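You operate a simulated robot arm through the tools that you are given. There is no shell and no other tool. Be economical: measure what you need, move in short steps, check, and stop when the job is done.

You are at the controls of a simulated two-armed robot. One attempt, no reset.

Task
Hold the teal case, lift the lens out, wipe it with the orange pad and put it back in.
Fine: the pad goes back to its place. Set down upright: lens, what you pick out. What is to be rubbed or washed off counts as gone when no trace of it is left.

It is judged by the outcome, as a careful person would: the job done as asked, and still so three seconds after it is handed in. It fails if anything else is knocked over, pushed out of place, dropped, spilled or broken.

Robot
Two 7-joint arms with two-finger parallel grippers on one trunk, on a base that drives. Base frame: it is fixed to the floor where the robot stands at the start and does not move with it; the origin is under the middle of the robot, x ahead of it, y to its left, z up; the surface under the hand at the start is at about z = 0.8. Readings come in m, rad, newtons and seconds.
The left shoulder is at the start at [0.06, 0.144, 0.926], the right one opposite. With the tool pointing down near the work surface each hand reaches from about 0.32 to 0.74 m from the robot's upright axis, wherever it stands, measured 20 degrees to its own side. Places, roughly: hollow of the lens case [0.5, 0.2, 0.8]. Payload 1.57 kg a hand.
Tool frame (each hand has its own): the origin (TCP) lies between the finger pads and is the grasp point; the fingertips stand 0.03 m ahead of it; z points along the fingers, y is the line along which they close. The gripper opens to 0.11 m. The fingers are 0.024 m wide and 0.012 m thick; the gripper's body (0.048 by 0.112 m) begins 0.078 m behind the TCP.
Orientation is told as [roll, pitch, yaw] about the base's x, y, z axes, in that order, counted from this pose: with the fingers straight down and closing along the base's y, the tool's x points along the base's -x, its y along +y and its z along -z.

Tools
- The arms move only by the tool arm_command. It takes "left_series", "right_series" or both (then of equal length, played together; a hand with none holds still); each is a list of rows, each a list of 3 entries, a list of its own where there are three numbers: the turn, a rotation vector about the tool's x, y, z in units of 8 degrees (1.0 is 8 degrees), then the shift along the tool's x, y, z in units of 30 mm (1.0 is 30 mm), then the gripper command, from -1 (shut) to 1 (fully open), values between in proportion. In form: [[[wx, wy, wz], [dx, dy, dz], fingers], ...]. A call has 1 to 20 rows; each row shifts and turns the commanded pose from where the row before left it, along the tool's axes as they then stand. A call with a number of a shift or a turn outside -1 to 1 is refused whole. A row lasts 0.2 s, in which the tool goes at most 0.05 m and 0.15 rad; a call with a longer step from one row to the next is refused whole, and so is a gripper value outside its range. A pose out of reach is approached as far as the arm can. The call stops where the force on the tool passes 40 N (or 10 N more than at its start, if that is more) or the arm is blocked; 0.2 s more then pass. The fingers move at their own pace (about 0.045 m/s each) and stop on an object; they squeeze with about 21 N. The grip force told is the motor's: it shows also when the fingers shut on nothing. Time passes only in rows, and 0.2 s behind the last, so rows that do not move let the fingers close. The reply holds the time, the measured pose of the TCP, the force on the tool along the base axes, the opening and the grip force, in the units named above and with some noise, with the torque about the TCP (base axes, N m) and any sound that the robot's microphone picked up.
- Cameras (640 x 400 px; columns grow to the right, rows downward): "scene" is now at [0.0295, 0.0481, 1.5362]; the picture's right is [0.63, -0.78, 0.00], its down [-0.60, -0.48, -0.64] and it looks along [0.50, 0.40, -0.77] (base axes); focal length 288 px, centre (320, 200). "left" rides on the left gripper at [0.07, -0.016, -0.141] in its tool frame; the picture's right is [0.23, 0.97, 0.00], its down [-0.86, 0.20, -0.48] and it looks along [-0.47, 0.11, 0.88] (tool axes); focal length 222 px, centre (320, 200). "right" rides on the right gripper at [0.07, 0.016, -0.141] in its tool frame; the picture's right is [-0.23, 0.97, 0.00], its down [-0.85, -0.20, -0.48] and it looks along [-0.47, -0.11, 0.88] (tool axes); focal length 222 px, centre (320, 200). There is no depth. A picture from a camera that has moved, and an enlarged one, comes with that camera's place and axes in the base frame and with its lens.
- camera(camera): a new picture of that camera. The clock stands still meanwhile.
- lift_body(by): slides the trunk up (or, below 0, down) by that many m; the arms and the scene camera ride with it, the base frame stays. It gives what a move gives, with no picture.
- base_move(legs): drives the robot by 1 to 6 legs, each [ahead, left, turn to the left] in m, m and rad, along the robot's own axes; the way and the turn of a leg run together, so that a leg with both is an arc; at most 1.5 m and 3.142 rad a leg. The arms and the cameras ride along, it lands a little off, and it stops where it bumps. It gives what a move gives.
- pan_tilt(pan, tilt): turns the head with the scene camera to pan (to the left, within 1.501 rad either way) and tilt (down, from -0.506 to 1.204), counted from straight ahead of the robot. It gives what a move gives.
- zoom(camera, box): a new picture of the part [left, top, right, bottom] of that camera's present view, enlarged. The clock stands still meanwhile.
- hand_in(): hands the job in; it is judged then, once.

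Go step by step. Nothing tells you exact positions but the pictures and the camera data: compare them with the known pose of the tool, close in by small moves and look again before you grip or let go. The budget is 120 turns and 88 pictures, counting those below and the enlarged ones. Unless the task says otherwise, let go and move clear before handing in, and close with one line.

The tools are called after "Request:" as name(argument=value, ...) on one line, values as JSON. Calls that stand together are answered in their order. arm_command: Moves the arms, as the interface text tells. Its arguments: {"type":"object","properties":{"left_series":{"type":"array"},"right_series":{"type":"array"}},"required":[]} The other tools are called the same way: lift_body (by) slides the trunk up or down; base_move (legs) drives the base; pan_tilt (pan, tilt) turns the head that bears the scene camera; camera (camera) takes a picture; zoom (camera, box) takes an enlarged picture of a part of a camera's view; hand_in () hands the job in.

At the start:

```text
time_s: 0.0
left_tool_pos: [0.2646, 0.3765, 1.0918]
left_tcp_rot: [-0.001, -0.001, 0.001]
left_force: [-0.9, -0.4, -0.2]
left_wrist_torque: [0.0, -0.03, 0.0]
left_opening: 0.1099
left_gripper_force: 0.2
right_tool_pos: [0.3884, 0.0427, 1.0929]
right_tcp_rot: [-0.001, 0.0, 0.001]
right_force: [0.3, 0.2, -0.4]
right_wrist_torque: [0.01, 0.02, 0.01]
right_opening: 0.1099
right_gripper_force: 0.0
trunk travel left (down, up): [-0.525, 0.065]
robot x, y, heading: [0.0009, 0.0003, -0.0]
head pan, tilt: [0.679, 0.876]
```

scene: 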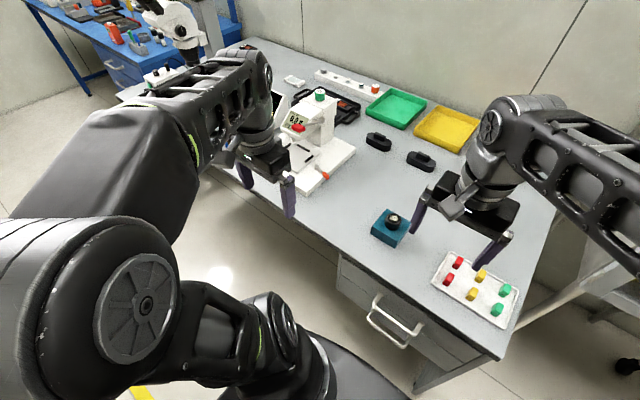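
right: 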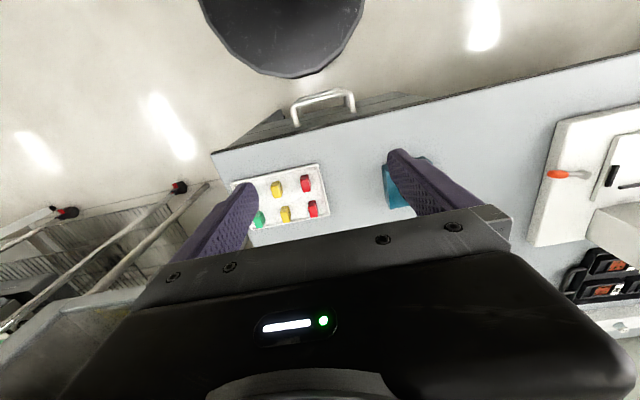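
left: 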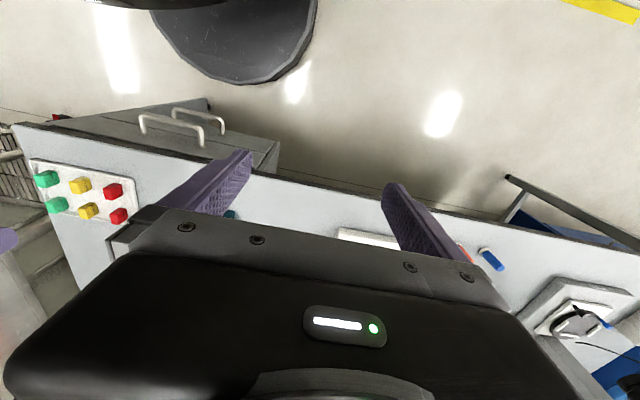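

I see a teal case with a dark lens near scene pixel (390,226); I do not see the orange pad yet. I'll zoom in on the case and the table.

Request:
zoom(camera="scene", box=[340, 180, 460, 255])

Request:
zoom(camera="scene", box=[220, 60, 460, 210])

```text
5.33 times, centred on (400, 218) of scene
camera zoom: at [0.0295, 0.0481, 1.5362], right [0.63, -0.78, 0.0], down [-0.6, -0.48, -0.64], along [0.5, 0.4, -0.77], focal length 1536 px, centre (-107, 107)
```

zoom: 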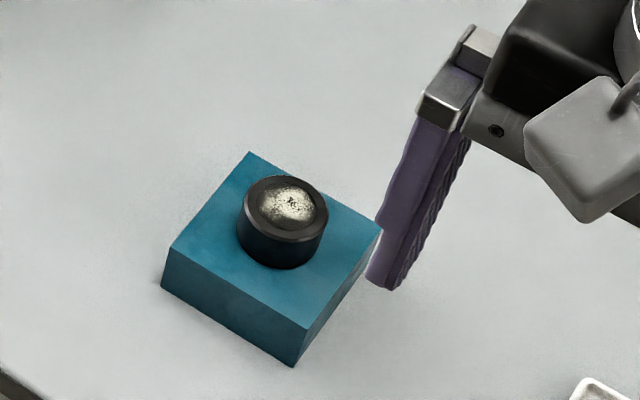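

```text
2.67 times, centred on (340, 135) of scene
camera zoom: at [0.0295, 0.0481, 1.5362], right [0.63, -0.78, 0.0], down [-0.6, -0.48, -0.64], along [0.5, 0.4, -0.77], focal length 768 px, centre (267, 373)
```

zoom: 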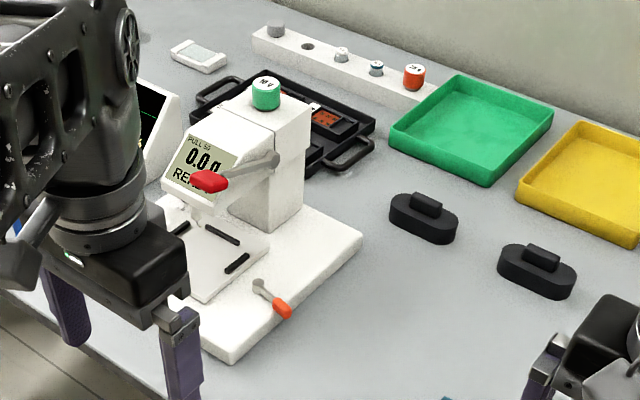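

The lens sits in the case and has pale smudges on top. Two black blocks with grips may be pads, so I'll look at them closely.

Request:
zoom(camera="scene", box=[355, 120, 445, 176])

Request:
pan_tilt(pan=0.2, tilt=0.8)

Request:
camera(camera="scene")

```text
7.11 times, centred on (400, 148) of scene
camera zoom: at [0.0295, 0.0481, 1.5362], right [0.63, -0.78, 0.0], down [-0.6, -0.48, -0.64], along [0.5, 0.4, -0.77], focal length 2048 px, centre (-249, 570)
```

zoom: 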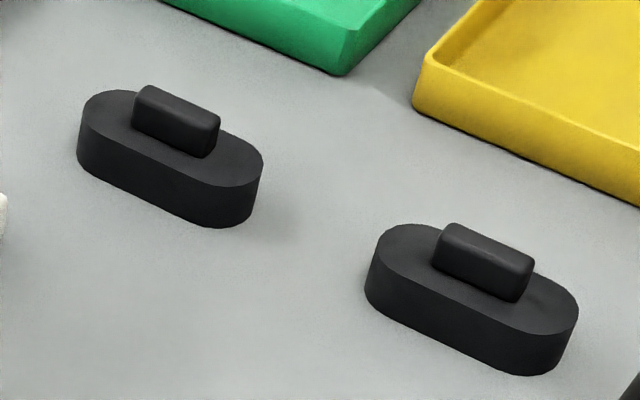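

```text
time_s: 0.9
left_tool_pos: [0.2651, 0.3782, 1.0926]
left_tcp_rot: [-0.001, -0.001, -0.001]
left_force: [0.0, -0.5, -0.1]
left_wrist_torque: [0.03, 0.0, 0.01]
left_opening: 0.11
left_gripper_force: 0.1
right_tool_pos: [0.3866, 0.0422, 1.0916]
right_tcp_rot: [-0.001, 0.001, 0.0]
right_force: [-0.7, 0.8, -0.1]
right_wrist_torque: [0.0, -0.02, 0.02]
right_opening: 0.11
right_gripper_force: 0.0
trunk travel left (down, up): [-0.525, 0.065]
robot x, y, heading: [0.0019, 0.0009, 0.0]
head pan, tilt: [0.201, 0.799]
```

```text
81 pictures are left
camera scene: at [0.0488, 0.016, 1.5422], right [0.2, -0.98, 0.0], down [-0.7, -0.14, -0.7], along [0.68, 0.14, -0.72], focal length 288 px, centre (320, 200)
```

scene: 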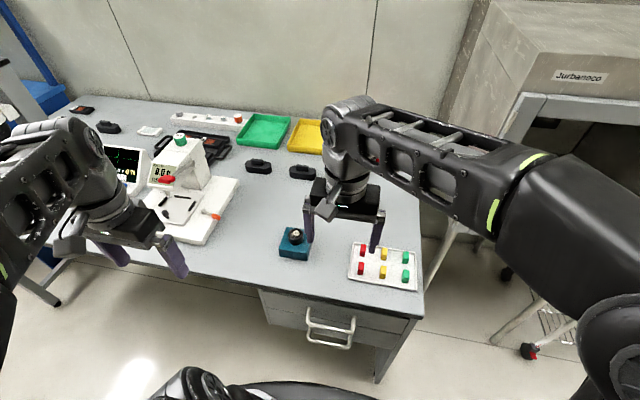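

The black blocks may be pads with their coloured faces down, and there is a third dark item far left. I'll look at the left part of the table.

Request:
pan_tilt(pan=0.9, tilt=0.6)

Request:
camera(camera="scene")

Request:
zoom(camera="scene", box=[160, 60, 480, 260])

```text
time_s: 2.0
left_tool_pos: [0.2655, 0.3777, 1.0919]
left_tcp_rot: [-0.001, 0.0, -0.002]
left_force: [-0.5, 0.1, -0.4]
left_wrist_torque: [0.01, 0.01, 0.0]
left_opening: 0.1101
left_gripper_force: 0.1
right_tool_pos: [0.3886, 0.0426, 1.0919]
right_tcp_rot: [0.0, -0.001, 0.001]
right_force: [0.0, 0.1, -0.3]
right_wrist_torque: [-0.01, 0.03, 0.01]
right_opening: 0.1099
right_gripper_force: 0.1
trunk travel left (down, up): [-0.525, 0.065]
robot x, y, heading: [-0.0003, -0.0032, 0.002]
head pan, tilt: [0.901, 0.6]
```

```text
80 pictures are left
camera scene: at [0.0247, 0.0691, 1.5591], right [0.78, -0.62, 0.0], down [-0.35, -0.44, -0.82], along [0.51, 0.65, -0.57], focal length 288 px, centre (320, 200)
```

scene: 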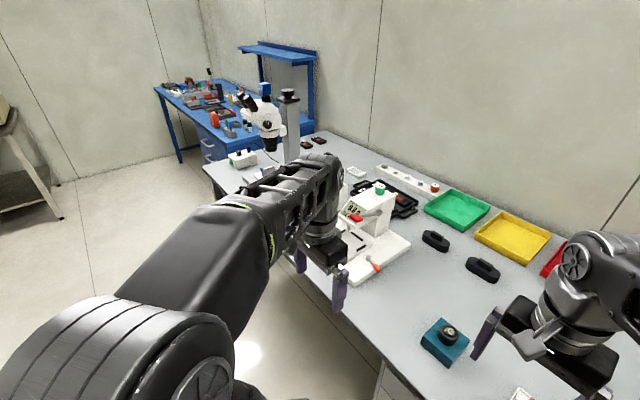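

```text
2.00 times, centred on (320, 160) of scene
camera zoom: at [0.0247, 0.0691, 1.5591], right [0.78, -0.62, 0.0], down [-0.35, -0.44, -0.82], along [0.51, 0.65, -0.57], focal length 576 px, centre (320, 280)
```

zoom: 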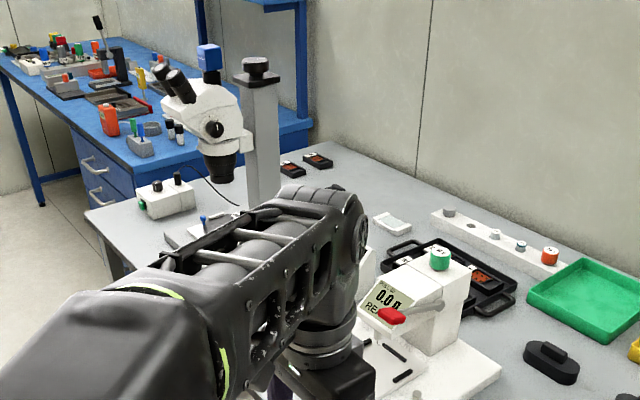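

The two black grip blocks near (0.88, 0.43) and (0.88, 0.25) are probably the pads, with their colour underneath. They are beyond reach from here, so I'll check how much room there is to drive forward.

Request:
pan_tilt(pan=0.1, tilt=1.2)

Request:
camera(camera="scene")

```text
time_s: 3.1
left_tool_pos: [0.2659, 0.3764, 1.0928]
left_tcp_rot: [0.0, 0.0, -0.001]
left_force: [-0.8, 0.3, 0.4]
left_wrist_torque: [0.01, 0.03, -0.02]
left_opening: 0.1103
left_gripper_force: 0.0
right_tool_pos: [0.3878, 0.0428, 1.0927]
right_tcp_rot: [0.0, -0.001, 0.0]
right_force: [-0.2, 0.2, -0.1]
right_wrist_torque: [-0.02, 0.02, 0.04]
right_opening: 0.11
right_gripper_force: 0.1
trunk travel left (down, up): [-0.525, 0.065]
robot x, y, heading: [0.0053, -0.0019, -0.001]
head pan, tilt: [0.099, 1.201]
```

```text
78 pictures are left
camera scene: at [0.0254, 0.0055, 1.5145], right [0.1, -0.99, 0.0], down [-0.93, -0.09, -0.36], along [0.36, 0.04, -0.93], focal length 288 px, centre (320, 200)
```

scene: 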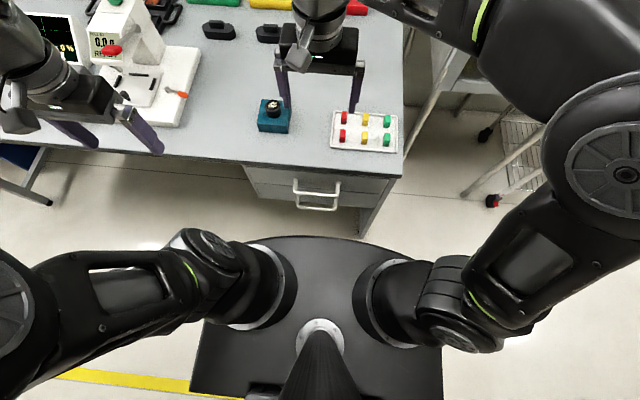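

The drawer front is near x≈0.39 and the base front near x≈0.29, so there is a little room. I'll drive slightly forward and left, then turn right to bring the left shoulder nearer the pads.

Request:
base_move(legs=[[0.07, 0.12, 0], [0, 0, -0.75]])

Request:
pan_tilt(pan=1.0, tilt=0.9)

Request:
camera(camera="scene")

Request:
camera(camera="left")

```text
time_s: 6.4
left_tool_pos: [0.5187, 0.2214, 1.0912]
left_tcp_rot: [0.0, -0.001, -0.737]
left_force: [0.0, 0.4, 0.1]
left_wrist_torque: [0.02, 0.0, -0.01]
left_opening: 0.11
left_gripper_force: 0.0
right_tool_pos: [0.3845, -0.1084, 1.0922]
right_tcp_rot: [0.001, 0.001, -0.739]
right_force: [-0.3, 0.2, 1.6]
right_wrist_torque: [0.02, -0.03, -0.03]
right_opening: 0.11
right_gripper_force: 0.1
trunk travel left (down, up): [-0.525, 0.065]
robot x, y, heading: [0.0671, 0.1211, -0.736]
head pan, tilt: [0.099, 1.201]
```

```text
time_s: 7.6
left_tool_pos: [0.5194, 0.221, 1.0917]
left_tcp_rot: [-0.001, 0.0, -0.738]
left_force: [0.3, -0.2, 0.1]
left_wrist_torque: [0.02, -0.01, -0.02]
left_opening: 0.1099
left_gripper_force: 0.0
right_tool_pos: [0.3837, -0.1078, 1.0915]
right_tcp_rot: [0.0, -0.001, -0.738]
right_force: [-0.8, 0.9, -0.1]
right_wrist_torque: [0.06, 0.02, 0.02]
right_opening: 0.1099
right_gripper_force: 0.0
trunk travel left (down, up): [-0.525, 0.065]
robot x, y, heading: [0.0706, 0.1202, -0.739]
head pan, tilt: [1.0, 0.901]
```

```text
77 pictures are left
camera scene: at [0.1192, 0.1603, 1.5343], right [0.26, -0.97, 0.0], down [-0.76, -0.2, -0.62], along [0.6, 0.16, -0.78], focal length 288 px, centre (320, 200)
```

scene: 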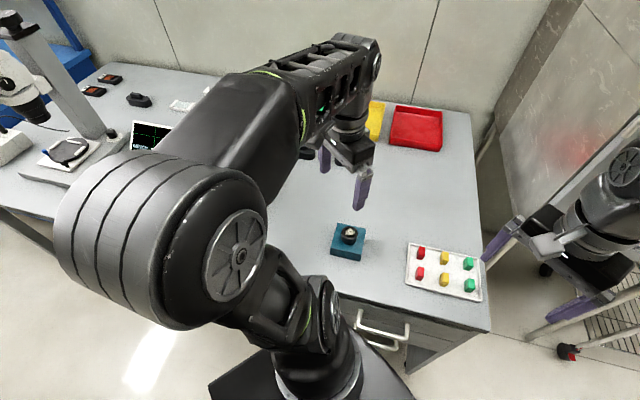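

```text
76 pictures are left
camera left: at [0.4557, 0.2548, 1.2333], right [0.49, 0.87, 0.0], down [0.77, -0.43, 0.48], along [0.42, -0.23, -0.88], focal length 222 px, centre (320, 200)
```

left: 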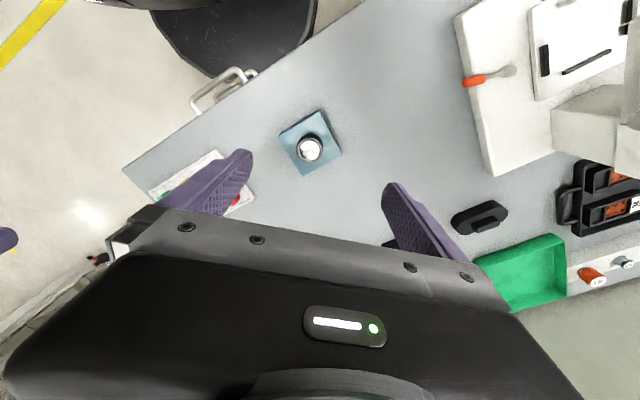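

The lens is at about (0.542, 0.19) and pad 1 at about (0.86, 0.43). I'll bring the left hand over the nearer black pad at about (0.87, 0.25) and look.

Request:
arm_command(left_series=[[[0, 0, 0], [-0.85, 0.9, 0.3], 1], [[0, 0, 0], [-0.85, 0.9, 0.3], 1], [[0, 0, 0], [-0.85, 0.9, 0.3], 1], [[0, 0, 0], [-0.85, 0.9, 0.3], 1], [[0, 0, 0], [-0.85, 0.9, 0.3], 1], [[0, 0, 0], [-0.85, 0.9, 0.3], 1], [[0, 0, 0], [-0.85, 0.9, 0.3], 1], [[0, 0, 0], [-0.85, 0.9, 0.3], 1], [[0, 0, 0], [-0.85, 0.9, 0.3], 1], [[0, 0, 1], [0, 0, 0], 1], [[0, 0, 1], [0, 0, 0], 1], [[0, 0, 1], [0, 0, 0], 1], [[0, 0, 1], [0, 0, 0], 1], [[0, 0, 1], [0, 0, 0], 1], [[0, 0, 0.95], [0, 0, 0], 1], [[0, 0, 0], [0, 0, 0], 1]])

Request:
camera(camera="left")

Request:
camera(camera="scene")

```text
time_s: 11.0
left_tool_pos: [0.8144, 0.2442, 1.0182]
left_tcp_rot: [-0.001, 0.001, -1.57]
left_force: [-0.2, -0.9, -0.3]
left_wrist_torque: [0.0, 0.0, 0.04]
left_opening: 0.1099
left_gripper_force: 0.0
left hand out of reach, approached as far as the arm can: row 9
right_tool_pos: [0.3838, -0.1085, 1.0923]
right_tcp_rot: [0.0, 0.0, -0.738]
right_force: [-0.3, -0.8, 0.2]
right_wrist_torque: [0.03, 0.02, -0.01]
right_opening: 0.1102
right_gripper_force: 0.1
trunk travel left (down, up): [-0.525, 0.065]
robot x, y, heading: [0.0677, 0.1223, -0.739]
head pan, tilt: [1.0, 0.901]
```

```text
75 pictures are left
camera left: at [0.7984, 0.3122, 1.1589], right [0.97, 0.23, 0.0], down [0.2, -0.86, 0.48], along [0.11, -0.47, -0.88], focal length 222 px, centre (320, 200)
```

left: 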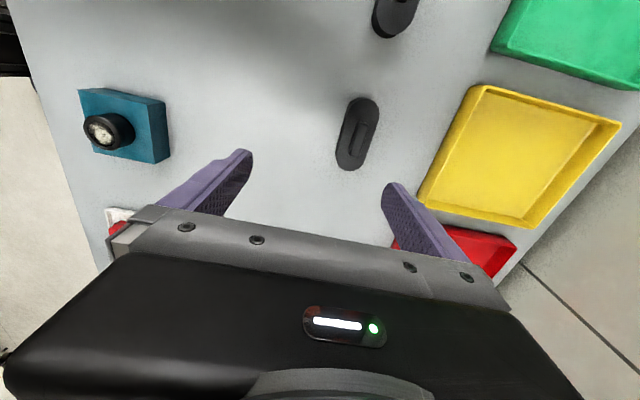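

```text
74 pictures are left
camera scene: at [0.1193, 0.1603, 1.5343], right [0.26, -0.97, 0.0], down [-0.76, -0.2, -0.62], along [0.6, 0.16, -0.78], focal length 288 px, centre (320, 200)
```

scene: 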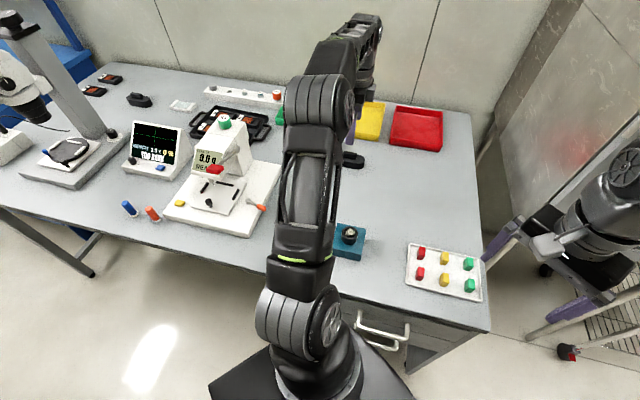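

There are small blue and orange items near the table edge left of the balance. I'll zoom in on them.

Request:
zoom(camera="scene", box=[100, 180, 200, 242])

Request:
zoom(camera="scene", box=[70, 60, 290, 198])

```text
6.40 times, centred on (150, 211) of scene
camera zoom: at [0.1193, 0.1603, 1.5343], right [0.26, -0.97, 0.0], down [-0.76, -0.2, -0.62], along [0.6, 0.16, -0.78], focal length 1843 px, centre (1408, 130)
```

zoom: 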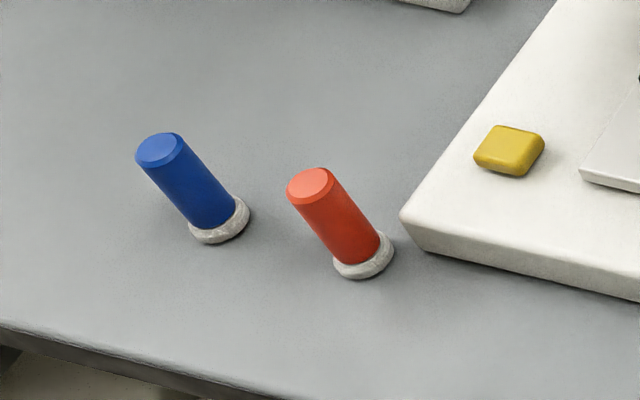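

```text
2.90 times, centred on (180, 129) of scene
camera zoom: at [0.1193, 0.1603, 1.5343], right [0.26, -0.97, 0.0], down [-0.76, -0.2, -0.62], along [0.6, 0.16, -0.78], focal length 835 px, centre (726, 406)
```

zoom: 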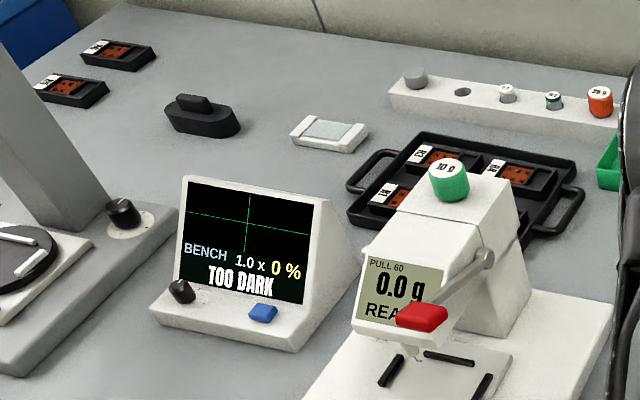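

Now it's clear: the orange pad is the orange stick with a whitish felt foot at about (0.473, 0.776), standing beside a blue one. The black blocks don't matter. I'll pull the left hand back and up, then reposition the robot at about (0, 0.3) facing ahead, where both hands reach everything.

Request:
arm_command(left_series=[[[0, 0, 0], [0, -0.3, -0.8], 1], [[0, 0, 0], [0, -1, -0.5], 1], [[0, 0, 0], [0, -1, -0.5], 1], [[0, 0, 0], [0, -1, -0.5], 1], [[0, 0, 0], [0, -1, -0.5], 1], [[0, 0, 0], [0, -1, -0.5], 1], [[0, 0, 0], [0, -1, -0.5], 1], [[0, 0, 0], [0, -1, -0.5], 1], [[0, 0, 0], [0, -1, -0.5], 1], [[0, 0, 0], [0, -1, 0], 1]])

Request:
base_move(legs=[[0, 0, 0.739], [-0.07, 0.18, 0]])

Request:
pan_tilt(pan=0.3, tilt=0.95)

Request:
camera(camera="scene")

```text
time_s: 13.2
left_tool_pos: [0.5452, 0.241, 1.1218]
left_tcp_rot: [0.0, -0.001, -1.571]
left_force: [0.1, 0.3, -0.3]
left_wrist_torque: [-0.01, -0.01, 0.01]
left_opening: 0.1102
left_gripper_force: 0.1
left hand out of reach, approached as far as the arm can: row 1, 8, 9
right_tool_pos: [0.3829, -0.1087, 1.0932]
right_tcp_rot: [0.001, -0.002, -0.741]
right_force: [0.0, -0.5, 0.4]
right_wrist_torque: [0.02, -0.02, -0.02]
right_opening: 0.11
right_gripper_force: 0.1
trunk travel left (down, up): [-0.525, 0.065]
robot x, y, heading: [0.0686, 0.1183, -0.739]
head pan, tilt: [1.0, 0.901]
```

```text
time_s: 16.8
left_tool_pos: [0.2684, 0.7206, 1.1206]
left_tcp_rot: [-0.001, 0.0, -0.828]
left_force: [0.1, -0.7, -0.2]
left_wrist_torque: [-0.03, -0.04, -0.02]
left_opening: 0.11
left_gripper_force: 0.1
right_tool_pos: [0.3861, 0.3493, 1.0926]
right_tcp_rot: [0.0, 0.0, 0.005]
right_force: [-0.5, 0.5, 0.0]
right_wrist_torque: [-0.03, 0.01, 0.03]
right_opening: 0.1102
right_gripper_force: 0.0
trunk travel left (down, up): [-0.525, 0.065]
robot x, y, heading: [0.0014, 0.302, 0.006]
head pan, tilt: [1.0, 0.901]
```

```text
time_s: 17.8
left_tool_pos: [0.2692, 0.7181, 1.1212]
left_tcp_rot: [0.001, -0.001, -0.826]
left_force: [0.2, 0.2, -0.4]
left_wrist_torque: [-0.01, -0.02, 0.01]
left_opening: 0.1097
left_gripper_force: 0.0
right_tool_pos: [0.3868, 0.3483, 1.092]
right_tcp_rot: [0.0, 0.0, 0.005]
right_force: [0.7, 0.0, -0.5]
right_wrist_torque: [0.01, 0.02, 0.02]
right_opening: 0.11
right_gripper_force: 0.1
trunk travel left (down, up): [-0.525, 0.065]
robot x, y, heading: [-0.0014, 0.2994, 0.006]
head pan, tilt: [0.3, 0.949]
```

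```text
71 pictures are left
camera scene: at [0.0381, 0.3251, 1.5307], right [0.3, -0.95, 0.0], down [-0.78, -0.24, -0.58], along [0.56, 0.17, -0.81], focal length 288 px, centre (320, 200)
```

scene: 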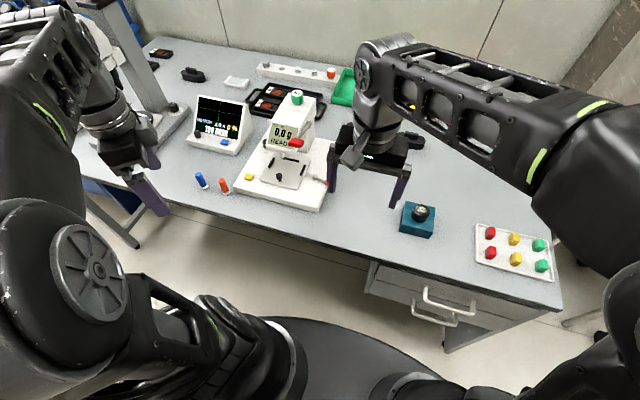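

Both hands should now reach everything. I'll bring the right hand to the right side of the case and start turning it so its fingers point to the left.

Request:
arm_command(right_series=[[[0, 0, 0], [-0.46, -0.91, 0.1], 1], [[0, 0, 0], [-0.46, -0.91, 0.1], 1], [[0, 0, 0], [-0.46, -0.91, 0.1], 1], [[0, 0, 0], [-0.46, -0.91, 0.1], 1], [[0, 0, 0], [-0.46, -0.91, 0.1], 1], [[0, 0, 0], [-0.46, -0.91, 0.1], 1], [[0, 0, 0], [-0.46, -0.91, 0.1], 1], [[0, 0, 0], [-0.46, -0.91, 0.1], 1], [[0, 0, 0], [-0.46, -0.91, 0.1], 1], [[0, 0, 0], [-0.46, -0.91, 0.1], 1], [[0, 0, 0], [-0.46, -0.91, 0.1], 1]])

Request:
arm_command(right_series=[[[0, 0, 0.94], [0, 0, 0], 0.6], [[0, 0, 0.94], [0, 0, 0], 0.6], [[0, 0, 0.94], [0, 0, 0], 0.6], [[0, 0, 0.94], [0, 0, 0], 0.6], [[0, 0, 0.94], [0, 0, 0], 0.6], [[0, 0, 0.94], [0, 0, 0], 0.6], [[0, 0, 0.94], [0, 0, 0], 0.6], [[0, 0, 0.94], [0, 0, 0], 0.6], [[0, 0, 0.94], [0, 0, 0], 0.6], [[0, 0, 0.94], [0, 0, 0], 0.6], [[0, 0, 0.94], [0, 0, 0], 0.6], [[0, 0, 0.94], [0, 0, 0], 0.6]])

Request:
arm_command(right_series=[[[0, 0.94, 0], [0, 0, 0], 0.6], [[0, 0.94, 0], [0, 0, 0], 0.6], [[0, 0.94, 0], [0, 0, 0], 0.6], [[0, 0.94, 0], [0, 0, 0], 0.6], [[0, 0.94, 0], [0, 0, 0], 0.6], [[0, 0.94, 0], [0, 0, 0], 0.6], [[0, 0.94, 0], [0, 0, 0], 0.6], [[0, 0.94, 0], [0, 0, 0], 0.6], [[0, 0.94, 0], [0, 0, 0], 0.6], [[0, 0.94, 0], [0, 0, 0], 0.6]])

Request:
camera(camera="scene")

Request:
camera(camera="right")

```text
time_s: 20.2
left_tool_pos: [0.269, 0.7168, 1.1214]
left_tcp_rot: [0.0, -0.001, -0.826]
left_force: [0.7, 0.3, -0.3]
left_wrist_torque: [0.01, 0.02, -0.02]
left_opening: 0.11
left_gripper_force: 0.1
right_tool_pos: [0.5413, 0.0454, 1.057]
right_tcp_rot: [0.001, 0.0, 0.006]
right_force: [0.1, -0.7, 0.4]
right_wrist_torque: [0.01, 0.02, 0.03]
right_opening: 0.1102
right_gripper_force: 0.0
trunk travel left (down, up): [-0.525, 0.065]
robot x, y, heading: [-0.0007, 0.3008, 0.003]
head pan, tilt: [0.3, 0.949]
```

```text
time_s: 22.8
left_tool_pos: [0.2687, 0.7183, 1.1204]
left_tcp_rot: [0.0, 0.001, -0.829]
left_force: [0.7, -0.5, 0.2]
left_wrist_torque: [-0.02, 0.05, 0.0]
left_opening: 0.11
left_gripper_force: 0.1
right_tool_pos: [0.5394, 0.0494, 1.0597]
right_tcp_rot: [0.0, 0.002, -1.572]
right_force: [0.7, 0.1, -0.8]
right_wrist_torque: [0.0, 0.0, 0.03]
right_opening: 0.0879
right_gripper_force: 0.0
trunk travel left (down, up): [-0.525, 0.065]
robot x, y, heading: [0.0001, 0.3046, 0.003]
head pan, tilt: [0.3, 0.949]
```

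```text
time_s: 25.0
left_tool_pos: [0.2662, 0.7161, 1.1221]
left_tcp_rot: [0.001, 0.0, -0.827]
left_force: [-0.3, -1.0, -0.3]
left_wrist_torque: [0.05, -0.06, -0.01]
left_opening: 0.1103
left_gripper_force: 0.1
right_tool_pos: [0.5173, 0.0515, 1.0904]
right_tcp_rot: [0.071, 0.79, -1.553]
right_force: [-0.5, -0.7, 0.9]
right_wrist_torque: [-0.01, -0.02, -0.06]
right_opening: 0.0881
right_gripper_force: 0.0
right hand out of reach, approached as far as the arm can: row 4, 5, 6, 7, 8, 9, 10
trunk travel left (down, up): [-0.525, 0.065]
robot x, y, heading: [-0.0001, 0.3019, 0.002]
head pan, tilt: [0.3, 0.949]
```

```text
70 pictures are left
camera scene: at [0.0347, 0.3235, 1.5308], right [0.3, -0.95, 0.0], down [-0.77, -0.24, -0.58], along [0.56, 0.18, -0.81], focal length 288 px, centre (320, 200)
```

scene: 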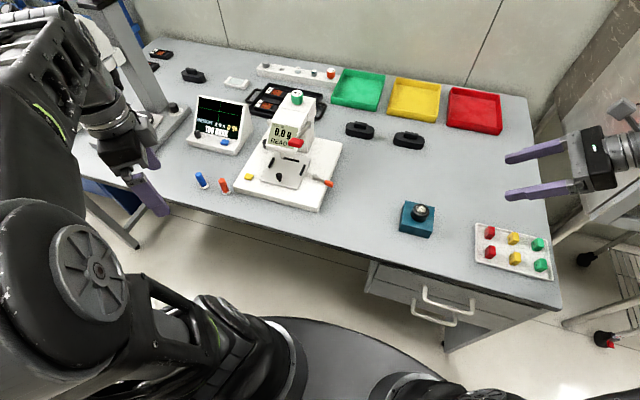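

```text
69 pictures are left
camera right: at [0.5257, 0.0004, 1.2394], right [0.97, -0.19, -0.11], down [-0.22, -0.93, -0.28], along [-0.05, 0.3, -0.95], focal length 222 px, centre (320, 200)
```

right: 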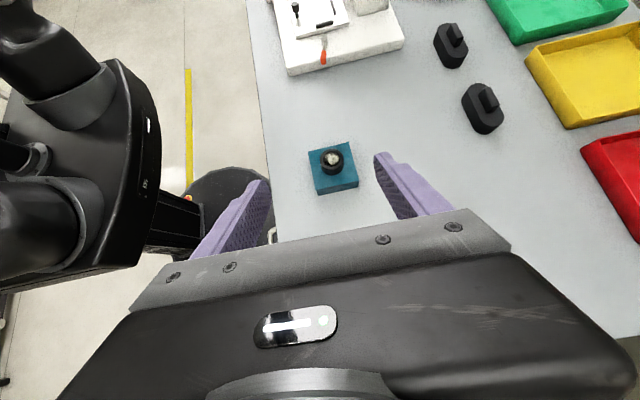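

The hand is tilted 45°, limited by reach out there. I'll move it nearer to the case along its fingers and check the pose.

Request:
arm_command(right_series=[[[0, 0, 0], [0, 0.2, 0.9], 0.6], [[0, 0, 0], [0, 0.2, 0.9], 0.6], [[0, 0, 0], [0, 0.2, 0.9], 0.6], [[0, 0, 0], [0, 0.2, 0.9], 0.6]])

```text
time_s: 26.0
left_tool_pos: [0.2699, 0.7189, 1.12]
left_tcp_rot: [0.0, -0.001, -0.827]
left_force: [0.8, -0.5, 0.1]
left_wrist_torque: [-0.02, 0.0, 0.01]
left_opening: 0.1099
left_gripper_force: 0.1
right_tool_pos: [0.5448, 0.1274, 1.0145]
right_tcp_rot: [0.012, 0.808, -1.572]
right_force: [-0.3, 0.0, 0.4]
right_wrist_torque: [-0.02, 0.02, -0.02]
right_opening: 0.0879
right_gripper_force: 0.0
trunk travel left (down, up): [-0.525, 0.065]
robot x, y, heading: [-0.0039, 0.3008, 0.008]
head pan, tilt: [0.3, 0.949]
```

It follows now. I'll tilt further toward horizontal.

Request:
arm_command(right_series=[[[0, 0.95, 0], [0, 0, 0], 0.6], [[0, 0.95, 0], [0, 0, 0], 0.6], [[0, 0.95, 0], [0, 0, 0], 0.6], [[0, 0.6, 0], [0, 0, 0], 0.6]])

Request:
camera(camera="right")

```text
time_s: 27.0
left_tool_pos: [0.2692, 0.7179, 1.1211]
left_tcp_rot: [-0.001, 0.001, -0.827]
left_force: [0.7, -0.4, 0.3]
left_wrist_torque: [-0.01, 0.0, -0.01]
left_opening: 0.1098
left_gripper_force: 0.0
right_tool_pos: [0.5454, 0.1292, 1.0152]
right_tcp_rot: [0.027, 1.294, -1.555]
right_force: [-0.3, -0.1, 0.3]
right_wrist_torque: [-0.02, 0.0, 0.02]
right_opening: 0.0881
right_gripper_force: 0.1
trunk travel left (down, up): [-0.525, 0.065]
robot x, y, heading: [-0.0027, 0.303, 0.0]
head pan, tilt: [0.3, 0.949]
```

```text
68 pictures are left
camera right: at [0.5608, 0.0133, 1.1203], right [0.97, -0.07, -0.21], down [-0.2, -0.69, -0.69], along [-0.1, 0.72, -0.69], focal length 222 px, centre (320, 200)
```

right: 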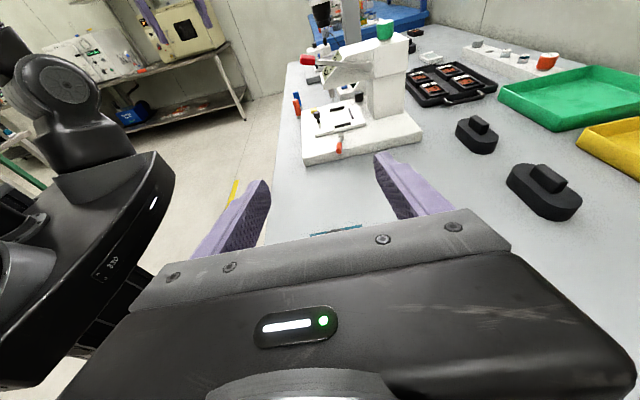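

The right hand works at about 74° tilt. Now I'll turn the left hand to yaw +90° so it can come from the other side.

Request:
arm_command(left_series=[[[0, 0, -0.955], [0, 0, 0], 1], [[0, 0, -0.955], [0, 0, 0], 1], [[0, 0, -0.955], [0, 0, 0], 1], [[0, 0, -0.955], [0, 0, 0], 1], [[0, 0, -0.955], [0, 0, 0], 1], [[0, 0, -0.955], [0, 0, 0], 1], [[0, 0, -0.955], [0, 0, 0], 1], [[0, 0, -0.955], [0, 0, 0], 1], [[0, 0, -0.955], [0, 0, 0], 1], [[0, 0, -0.955], [0, 0, 0], 1], [[0, 0, -0.955], [0, 0, 0], 1], [[0, 0, -0.955], [0, 0, 0], 1], [[0, 0, -0.955], [0, 0, 0], 1], [[0, 0, -0.955], [0, 0, 0], 1], [[0, 0, -0.955], [0, 0, 0], 1], [[0, 0, -0.955], [0, 0, 0], 1], [[0, 0, -0.955], [0, 0, 0], 1], [[0, 0, -0.955], [0, 0, 0], 1]])

```text
time_s: 30.8
left_tool_pos: [0.27, 0.7183, 1.123]
left_tcp_rot: [-0.001, 0.002, 1.577]
left_force: [0.0, 0.2, -0.4]
left_wrist_torque: [-0.02, 0.03, -0.02]
left_opening: 0.1097
left_gripper_force: 0.0
right_tool_pos: [0.5442, 0.1286, 1.0148]
right_tcp_rot: [0.026, 1.291, -1.555]
right_force: [0.1, -0.5, -0.9]
right_wrist_torque: [-0.01, -0.04, -0.03]
right_opening: 0.0879
right_gripper_force: 0.0
trunk travel left (down, up): [-0.525, 0.065]
robot x, y, heading: [-0.0031, 0.3032, 0.008]
head pan, tilt: [0.3, 0.949]
```

The left hand turned fine. I'll bring it toward the left side of the case and tilt it.

Request:
arm_command(left_series=[[[0, 0, 0], [0.995, -0.648, 0.286], 1], [[0, 0, 0], [0.995, -0.648, 0.286], 1], [[0, 0, 0], [0.995, -0.648, 0.286], 1], [[0, 0, 0], [0.995, -0.648, 0.286], 1], [[0, 0, 0], [0.995, -0.648, 0.286], 1], [[0, 0, 0], [0.995, -0.648, 0.286], 1], [[0, 0, 0], [0.995, -0.648, 0.286], 1], [[0, 0, 0], [0.995, -0.648, 0.286], 1], [[0, 0, 0], [0.995, -0.648, 0.286], 1], [[0, 0, 0], [0.995, -0.648, 0.286], 1], [[0, 0, 0], [0.995, -0.648, 0.286], 1], [[0, 0, 0], [0.995, -0.648, 0.286], 1], [[0, 0, 0], [0.995, -0.648, 0.286], 1], [[0, 0, 0], [0.995, -0.648, 0.286], 1], [[0, 0.88, 0], [0, 0, 0], 1], [[0, 0.88, 0], [0, 0, 0], 1], [[0, 0.88, 0], [0, 0, 0], 1], [[0, 0.88, 0], [0, 0, 0], 1], [[0, 0.88, 0], [0, 0, 0], 1]])

Request:
camera(camera="scene")

Request:
camera(camera="left")

```text
time_s: 34.8
left_tool_pos: [0.5419, 0.2994, 1.0006]
left_tcp_rot: [0.001, 0.617, 1.573]
left_force: [0.5, -0.3, 0.9]
left_wrist_torque: [0.03, 0.01, 0.0]
left_opening: 0.1099
left_gripper_force: 0.1
right_tool_pos: [0.545, 0.1293, 1.0148]
right_tcp_rot: [0.025, 1.291, -1.554]
right_force: [0.0, -0.6, -1.1]
right_wrist_torque: [0.0, 0.02, 0.0]
right_opening: 0.0878
right_gripper_force: 0.1
trunk travel left (down, up): [-0.525, 0.065]
robot x, y, heading: [-0.0018, 0.3015, 0.006]
head pan, tilt: [0.3, 0.949]
```

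```text
67 pictures are left
camera scene: at [0.0382, 0.3255, 1.5307], right [0.3, -0.95, 0.0], down [-0.78, -0.24, -0.58], along [0.56, 0.17, -0.81], focal length 288 px, centre (320, 200)
```

scene: 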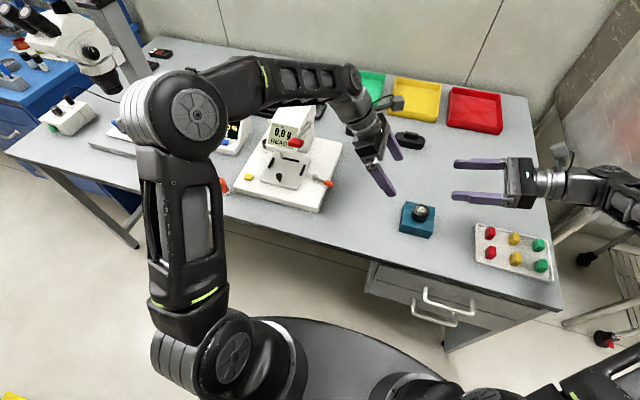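

```text
66 pictures are left
camera left: at [0.5568, 0.3228, 1.1565], right [-0.97, -0.19, 0.13], down [-0.2, 0.97, -0.1], along [-0.11, -0.13, -0.99], focal length 222 px, centre (320, 200)
```

left: 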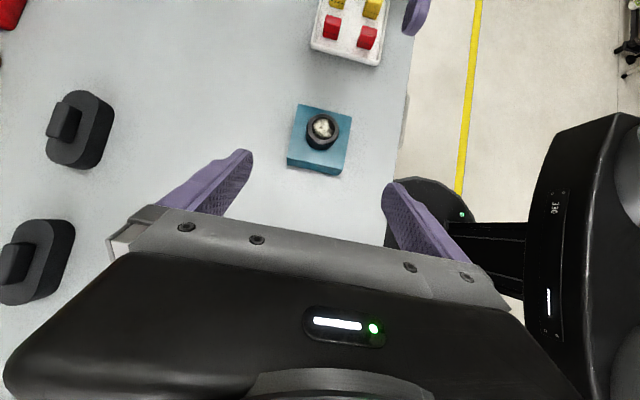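

Good view straight down on the case. I'll zoom in to measure the case and the lens.

Request:
zoom(camera="left", box=[260, 85, 380, 195])

Request:
zoom(camera="scene", box=[370, 180, 466, 240])

```text
3.64 times, centred on (320, 140) of left
camera zoom: at [0.5568, 0.3228, 1.1565], right [-0.97, -0.19, 0.13], down [-0.2, 0.97, -0.1], along [-0.11, -0.13, -0.99], focal length 808 px, centre (320, 418)
```

zoom: 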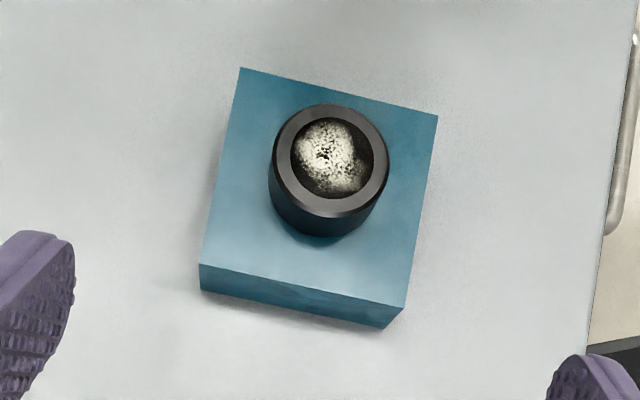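

```text
6.67 times, centred on (418, 210) of scene
camera zoom: at [0.0382, 0.3255, 1.5307], right [0.3, -0.95, 0.0], down [-0.78, -0.24, -0.58], along [0.56, 0.17, -0.81], focal length 1920 px, centre (-333, 133)
```

zoom: 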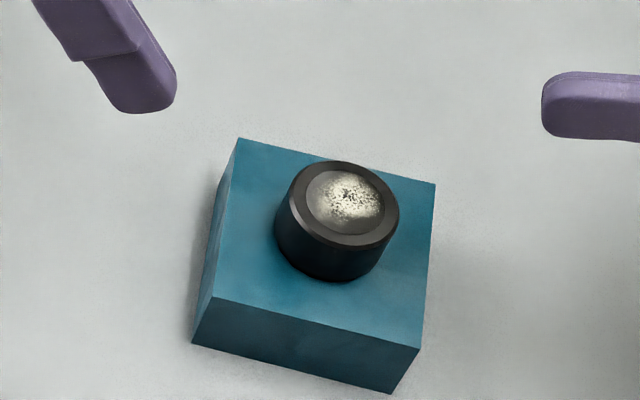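

Case: x 0.497–0.581, y 0.147–0.231, top z≈0.84; lens centre (0.539, 0.190), top z≈0.87, Ø≈0.044, smudged on top. I'll lower the left hand, straddling the case's far-left part.

Request:
arm_command(left_series=[[[0, 0, 0], [-0.175, 0.02, 0.86], 1], [[0, 0, 0], [-0.175, 0.02, 0.86], 1], [[0, 0, 0], [-0.175, 0.02, 0.86], 1], [[0, 0, 0], [-0.175, 0.02, 0.86], 1], [[0, 0, 0], [-0.175, 0.02, 0.86], 1], [[0, 0, 0], [-0.175, 0.02, 0.86], 1], [[0, 0, 0], [0, 0, 0], 1]])

Request:
camera(camera="left")

Request:
zoom(camera="scene", box=[340, 150, 500, 250])

```text
time_s: 36.4
left_tool_pos: [0.5381, 0.2358, 0.856]
left_tcp_rot: [0.0, 0.614, 1.572]
left_force: [-1.2, 0.1, 0.1]
left_wrist_torque: [0.01, 0.03, -0.01]
left_opening: 0.1098
left_gripper_force: 0.0
right_tool_pos: [0.5451, 0.1293, 1.0157]
right_tcp_rot: [0.027, 1.292, -1.555]
right_force: [-0.4, -0.4, 0.5]
right_wrist_torque: [0.02, 0.03, 0.01]
right_opening: 0.0879
right_gripper_force: 0.1
trunk travel left (down, up): [-0.525, 0.065]
robot x, y, heading: [0.0019, 0.3074, 0.006]
head pan, tilt: [0.3, 0.949]
```

```text
63 pictures are left
camera left: at [0.5533, 0.2586, 1.0115], right [-0.97, -0.19, 0.13], down [-0.2, 0.97, -0.1], along [-0.11, -0.13, -0.99], focal length 222 px, centre (320, 200)
```

left: 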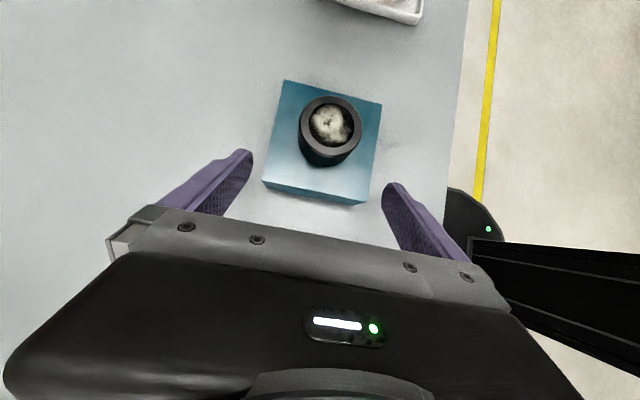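

```text
4.00 times, centred on (420, 200) of scene
camera zoom: at [0.038, 0.3251, 1.5307], right [0.3, -0.95, 0.0], down [-0.78, -0.24, -0.58], along [0.56, 0.17, -0.81], focal length 1152 px, centre (-80, 200)
```

zoom: 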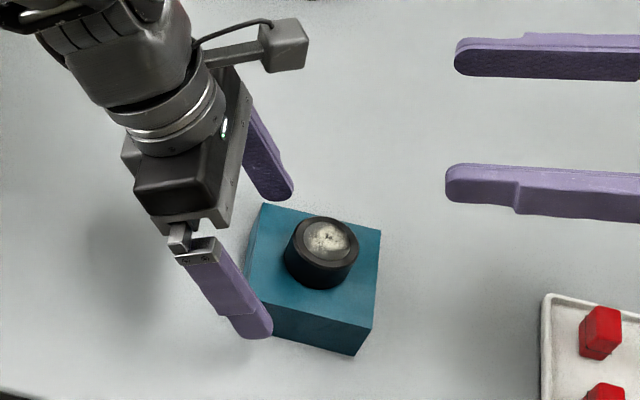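

Aligned. I'll advance 23 mm along the fingers and close on the case.

Request:
arm_command(left_series=[[[0, 0, 0], [0.03, 0, 0.4], 1], [[0, 0, 0], [0, 0, 0.36], 1], [[0, 0, 0], [0, 0, 0], 0.7], [[0, 0, 0], [0, 0, 0], 0.4], [[0, 0, 0], [0, 0, 0], 0.2], [[0, 0, 0], [0, 0, 0], 0], [[0, 0, 0], [0, 0, 0], -0.2], [[0, 0, 0], [0, 0, 0], -0.2]])

Request:
camera(camera="left")

```text
time_s: 38.2
left_tool_pos: [0.5382, 0.2229, 0.8387]
left_tcp_rot: [0.0, 0.615, 1.573]
left_force: [0.7, 0.6, 0.1]
left_wrist_torque: [-0.03, -0.06, 0.03]
left_opening: 0.0849
left_gripper_force: 21.1
right_tool_pos: [0.5456, 0.1279, 1.0159]
right_tcp_rot: [0.025, 1.291, -1.555]
right_force: [0.4, 0.4, 0.8]
right_wrist_torque: [-0.03, 0.02, -0.01]
right_opening: 0.088
right_gripper_force: 0.1
trunk travel left (down, up): [-0.525, 0.065]
robot x, y, heading: [-0.0012, 0.3059, 0.002]
head pan, tilt: [0.3, 0.949]
```

```text
61 pictures are left
camera left: at [0.5536, 0.2459, 0.9931], right [-0.97, -0.19, 0.13], down [-0.2, 0.97, -0.1], along [-0.11, -0.13, -0.99], focal length 222 px, centre (320, 200)
```

left: 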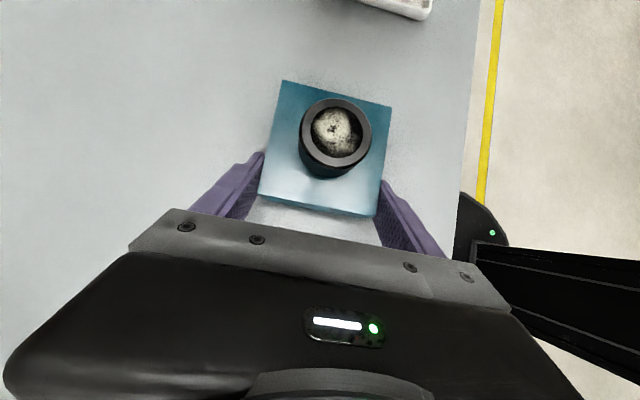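

The case is held (0.085 m wide). Now I'll lower the right hand behind the lens with its opening narrowed to 0.06 m.

Request:
arm_command(right_series=[[[0, 0, 0], [-0.77, -0.042, 0.22], 0.09], [[0, 0, 0], [-0.77, -0.042, 0.22], 0.09], [[0, 0, 0], [-0.77, -0.042, 0.22], 0.09], [[0, 0, 0], [-0.77, -0.042, 0.22], 0.09], [[0, 0, 0], [-0.77, -0.042, 0.22], 0.09], [[0, 0, 0], [-0.77, -0.042, 0.22], 0.09], [[0, 0, 0], [0, 0, 0], 0.09]])

Request:
camera(camera="right")

Request:
zoom(camera="scene", box=[340, 150, 500, 250])

```text
time_s: 39.8
left_tool_pos: [0.5382, 0.2243, 0.8372]
left_tcp_rot: [0.002, 0.614, 1.574]
left_force: [-0.2, -0.2, -0.4]
left_wrist_torque: [-0.02, -0.03, 0.03]
left_opening: 0.0848
left_gripper_force: 21.4
right_tool_pos: [0.537, 0.1304, 0.8708]
right_tcp_rot: [0.027, 1.291, -1.555]
right_force: [-0.7, -0.3, -1.3]
right_wrist_torque: [-0.02, -0.01, 0.0]
right_opening: 0.0599
right_gripper_force: 0.0
trunk travel left (down, up): [-0.525, 0.065]
robot x, y, heading: [-0.002, 0.3031, 0.005]
head pan, tilt: [0.3, 0.949]
```

```text
60 pictures are left
camera right: at [0.5515, 0.0149, 0.9762], right [0.97, -0.07, -0.21], down [-0.2, -0.69, -0.69], along [-0.1, 0.72, -0.69], focal length 222 px, centre (320, 200)
```

right: 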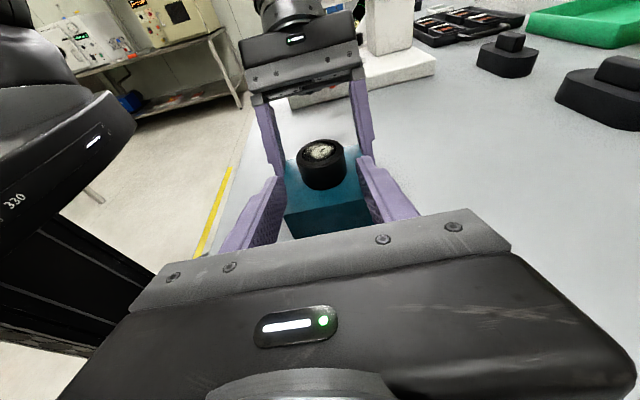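

```text
4.00 times, centred on (420, 200) of scene
camera zoom: at [0.0383, 0.325, 1.5307], right [0.3, -0.95, 0.0], down [-0.78, -0.24, -0.58], along [0.56, 0.17, -0.81], focal length 1152 px, centre (-80, 200)
```

zoom: 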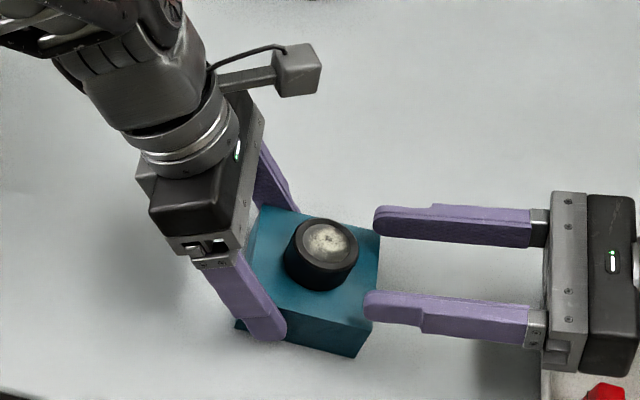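

The right fingers line up with the lens. I'll advance about 47 mm and look before gripping.

Request:
arm_command(right_series=[[[0, 0, 0], [0.07, 0.02, 0.53], 0.09], [[0, 0, 0], [0.05, 0.02, 0.53], 0.09], [[0, 0, 0], [0.03, 0, 0.53], 0.09], [[0, 0, 0], [0, 0, 0], 0.09]])

Request:
zoom(camera="scene", box=[380, 170, 476, 230])

Request:
camera(camera="left")

```text
time_s: 40.8
left_tool_pos: [0.5376, 0.2226, 0.837]
left_tcp_rot: [-0.001, 0.613, 1.572]
left_force: [0.1, -0.2, 0.1]
left_wrist_torque: [0.0, -0.06, -0.02]
left_opening: 0.0847
left_gripper_force: 20.9
right_tool_pos: [0.5391, 0.1762, 0.8634]
right_tcp_rot: [0.024, 1.292, -1.558]
right_force: [-0.6, 0.6, -0.6]
right_wrist_torque: [0.0, 0.0, -0.03]
right_opening: 0.06
right_gripper_force: 0.0
trunk travel left (down, up): [-0.525, 0.065]
robot x, y, heading: [-0.0016, 0.3022, 0.005]
head pan, tilt: [0.3, 0.949]
```

```text
6.67 times, centred on (428, 200) of scene
camera zoom: at [0.0383, 0.325, 1.5307], right [0.3, -0.95, 0.0], down [-0.78, -0.24, -0.58], along [0.56, 0.17, -0.81], focal length 1920 px, centre (-400, 200)
```

zoom: 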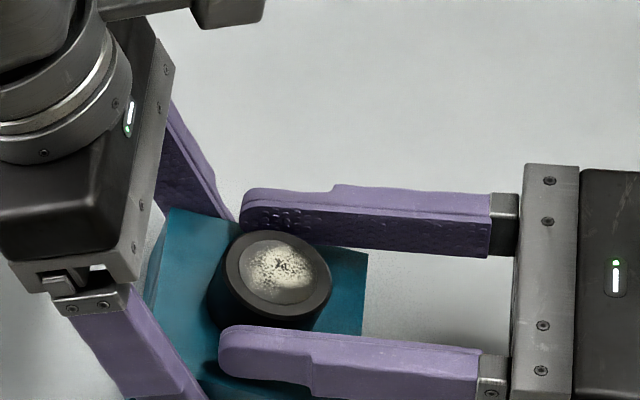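

```text
57 pictures are left
camera left: at [0.5536, 0.2459, 0.9931], right [-0.97, -0.19, 0.13], down [-0.2, 0.97, -0.1], along [-0.11, -0.13, -0.99], focal length 222 px, centre (320, 200)
```

left: 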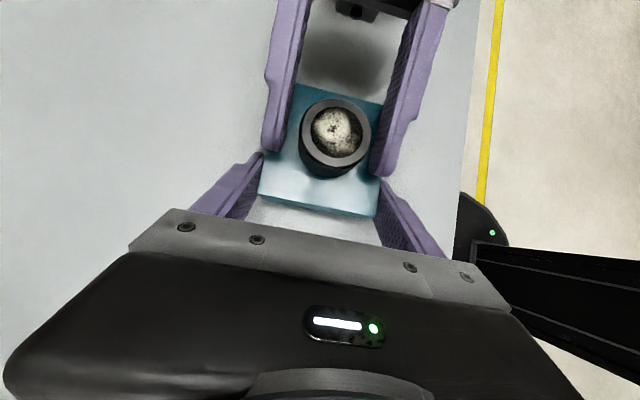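

Good placement. I'll close on the lens.

Request:
arm_command(right_series=[[[0, 0, 0], [0, 0, 0], -0.1], [[0, 0, 0], [0, 0, 0], -0.25], [[0, 0, 0], [0, 0, 0], -0.4], [[0, 0, 0], [0, 0, 0], -0.5], [[0, 0, 0], [0, 0, 0], -0.5]])

```text
time_s: 42.0
left_tool_pos: [0.5382, 0.2227, 0.8374]
left_tcp_rot: [0.0, 0.614, 1.572]
left_force: [0.0, 0.8, -0.3]
left_wrist_torque: [-0.02, -0.05, -0.03]
left_opening: 0.0847
left_gripper_force: 20.9
right_tool_pos: [0.5385, 0.1778, 0.8614]
right_tcp_rot: [0.025, 1.292, -1.556]
right_force: [-0.4, 0.6, 0.5]
right_wrist_torque: [0.02, 0.04, -0.02]
right_opening: 0.0433
right_gripper_force: 21.0
trunk travel left (down, up): [-0.525, 0.065]
robot x, y, heading: [0.0005, 0.3016, 0.0]
head pan, tilt: [0.3, 0.949]
```

The lens is gripped (Ø 0.043). I'll lift it straight up slowly while the left hand holds the case.

Request:
arm_command(right_series=[[[0, 0, 0], [0.16, 0, -0.046], -0.5], [[0, 0, 0], [0.16, 0, -0.046], -0.5], [[0, 0, 0], [0.32, 0, -0.092], -0.5], [[0, 0, 0], [0.32, 0, -0.092], -0.5], [[0, 0, 0], [0.32, 0, -0.092], -0.5], [[0, 0, 0], [0.32, 0, -0.092], -0.5], [[0, 0, 0], [0, 0, 0], -0.5]])

Request:
zoom(camera="scene", box=[364, 150, 476, 230])

Request:
camera(camera="left")

```text
time_s: 43.6
left_tool_pos: [0.5376, 0.223, 0.8376]
left_tcp_rot: [0.0, 0.614, 1.574]
left_force: [1.1, -0.4, -1.5]
left_wrist_torque: [-0.04, -0.01, 0.03]
left_opening: 0.0848
left_gripper_force: 21.2
right_tool_pos: [0.5396, 0.1752, 0.9134]
right_tcp_rot: [0.024, 1.292, -1.554]
right_force: [0.0, 0.9, -1.4]
right_wrist_torque: [-0.01, 0.01, 0.0]
right_opening: 0.0432
right_gripper_force: 21.2
trunk travel left (down, up): [-0.525, 0.065]
robot x, y, heading: [-0.0027, 0.3044, 0.005]
head pan, tilt: [0.3, 0.949]
```

```text
5.00 times, centred on (420, 190) of scene
camera zoom: at [0.0383, 0.3249, 1.5307], right [0.3, -0.95, 0.0], down [-0.78, -0.24, -0.58], along [0.56, 0.17, -0.81], focal length 1440 px, centre (-180, 250)
```

zoom: 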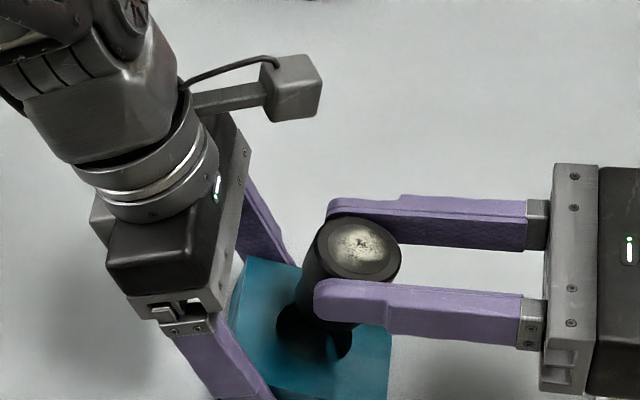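

```text
55 pictures are left
camera left: at [0.5537, 0.2459, 0.9931], right [-0.97, -0.19, 0.13], down [-0.2, 0.97, -0.1], along [-0.11, -0.13, -0.99], focal length 222 px, centre (320, 200)
```

left: 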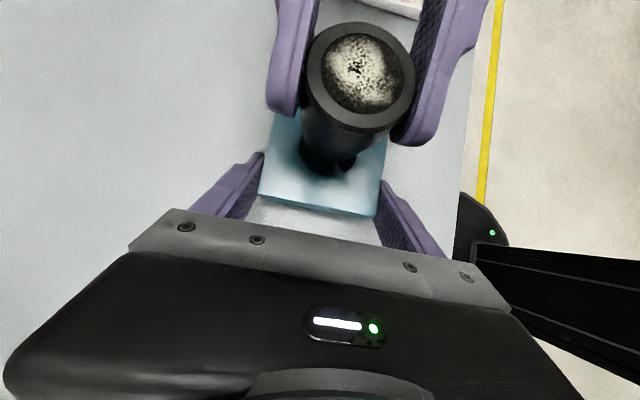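

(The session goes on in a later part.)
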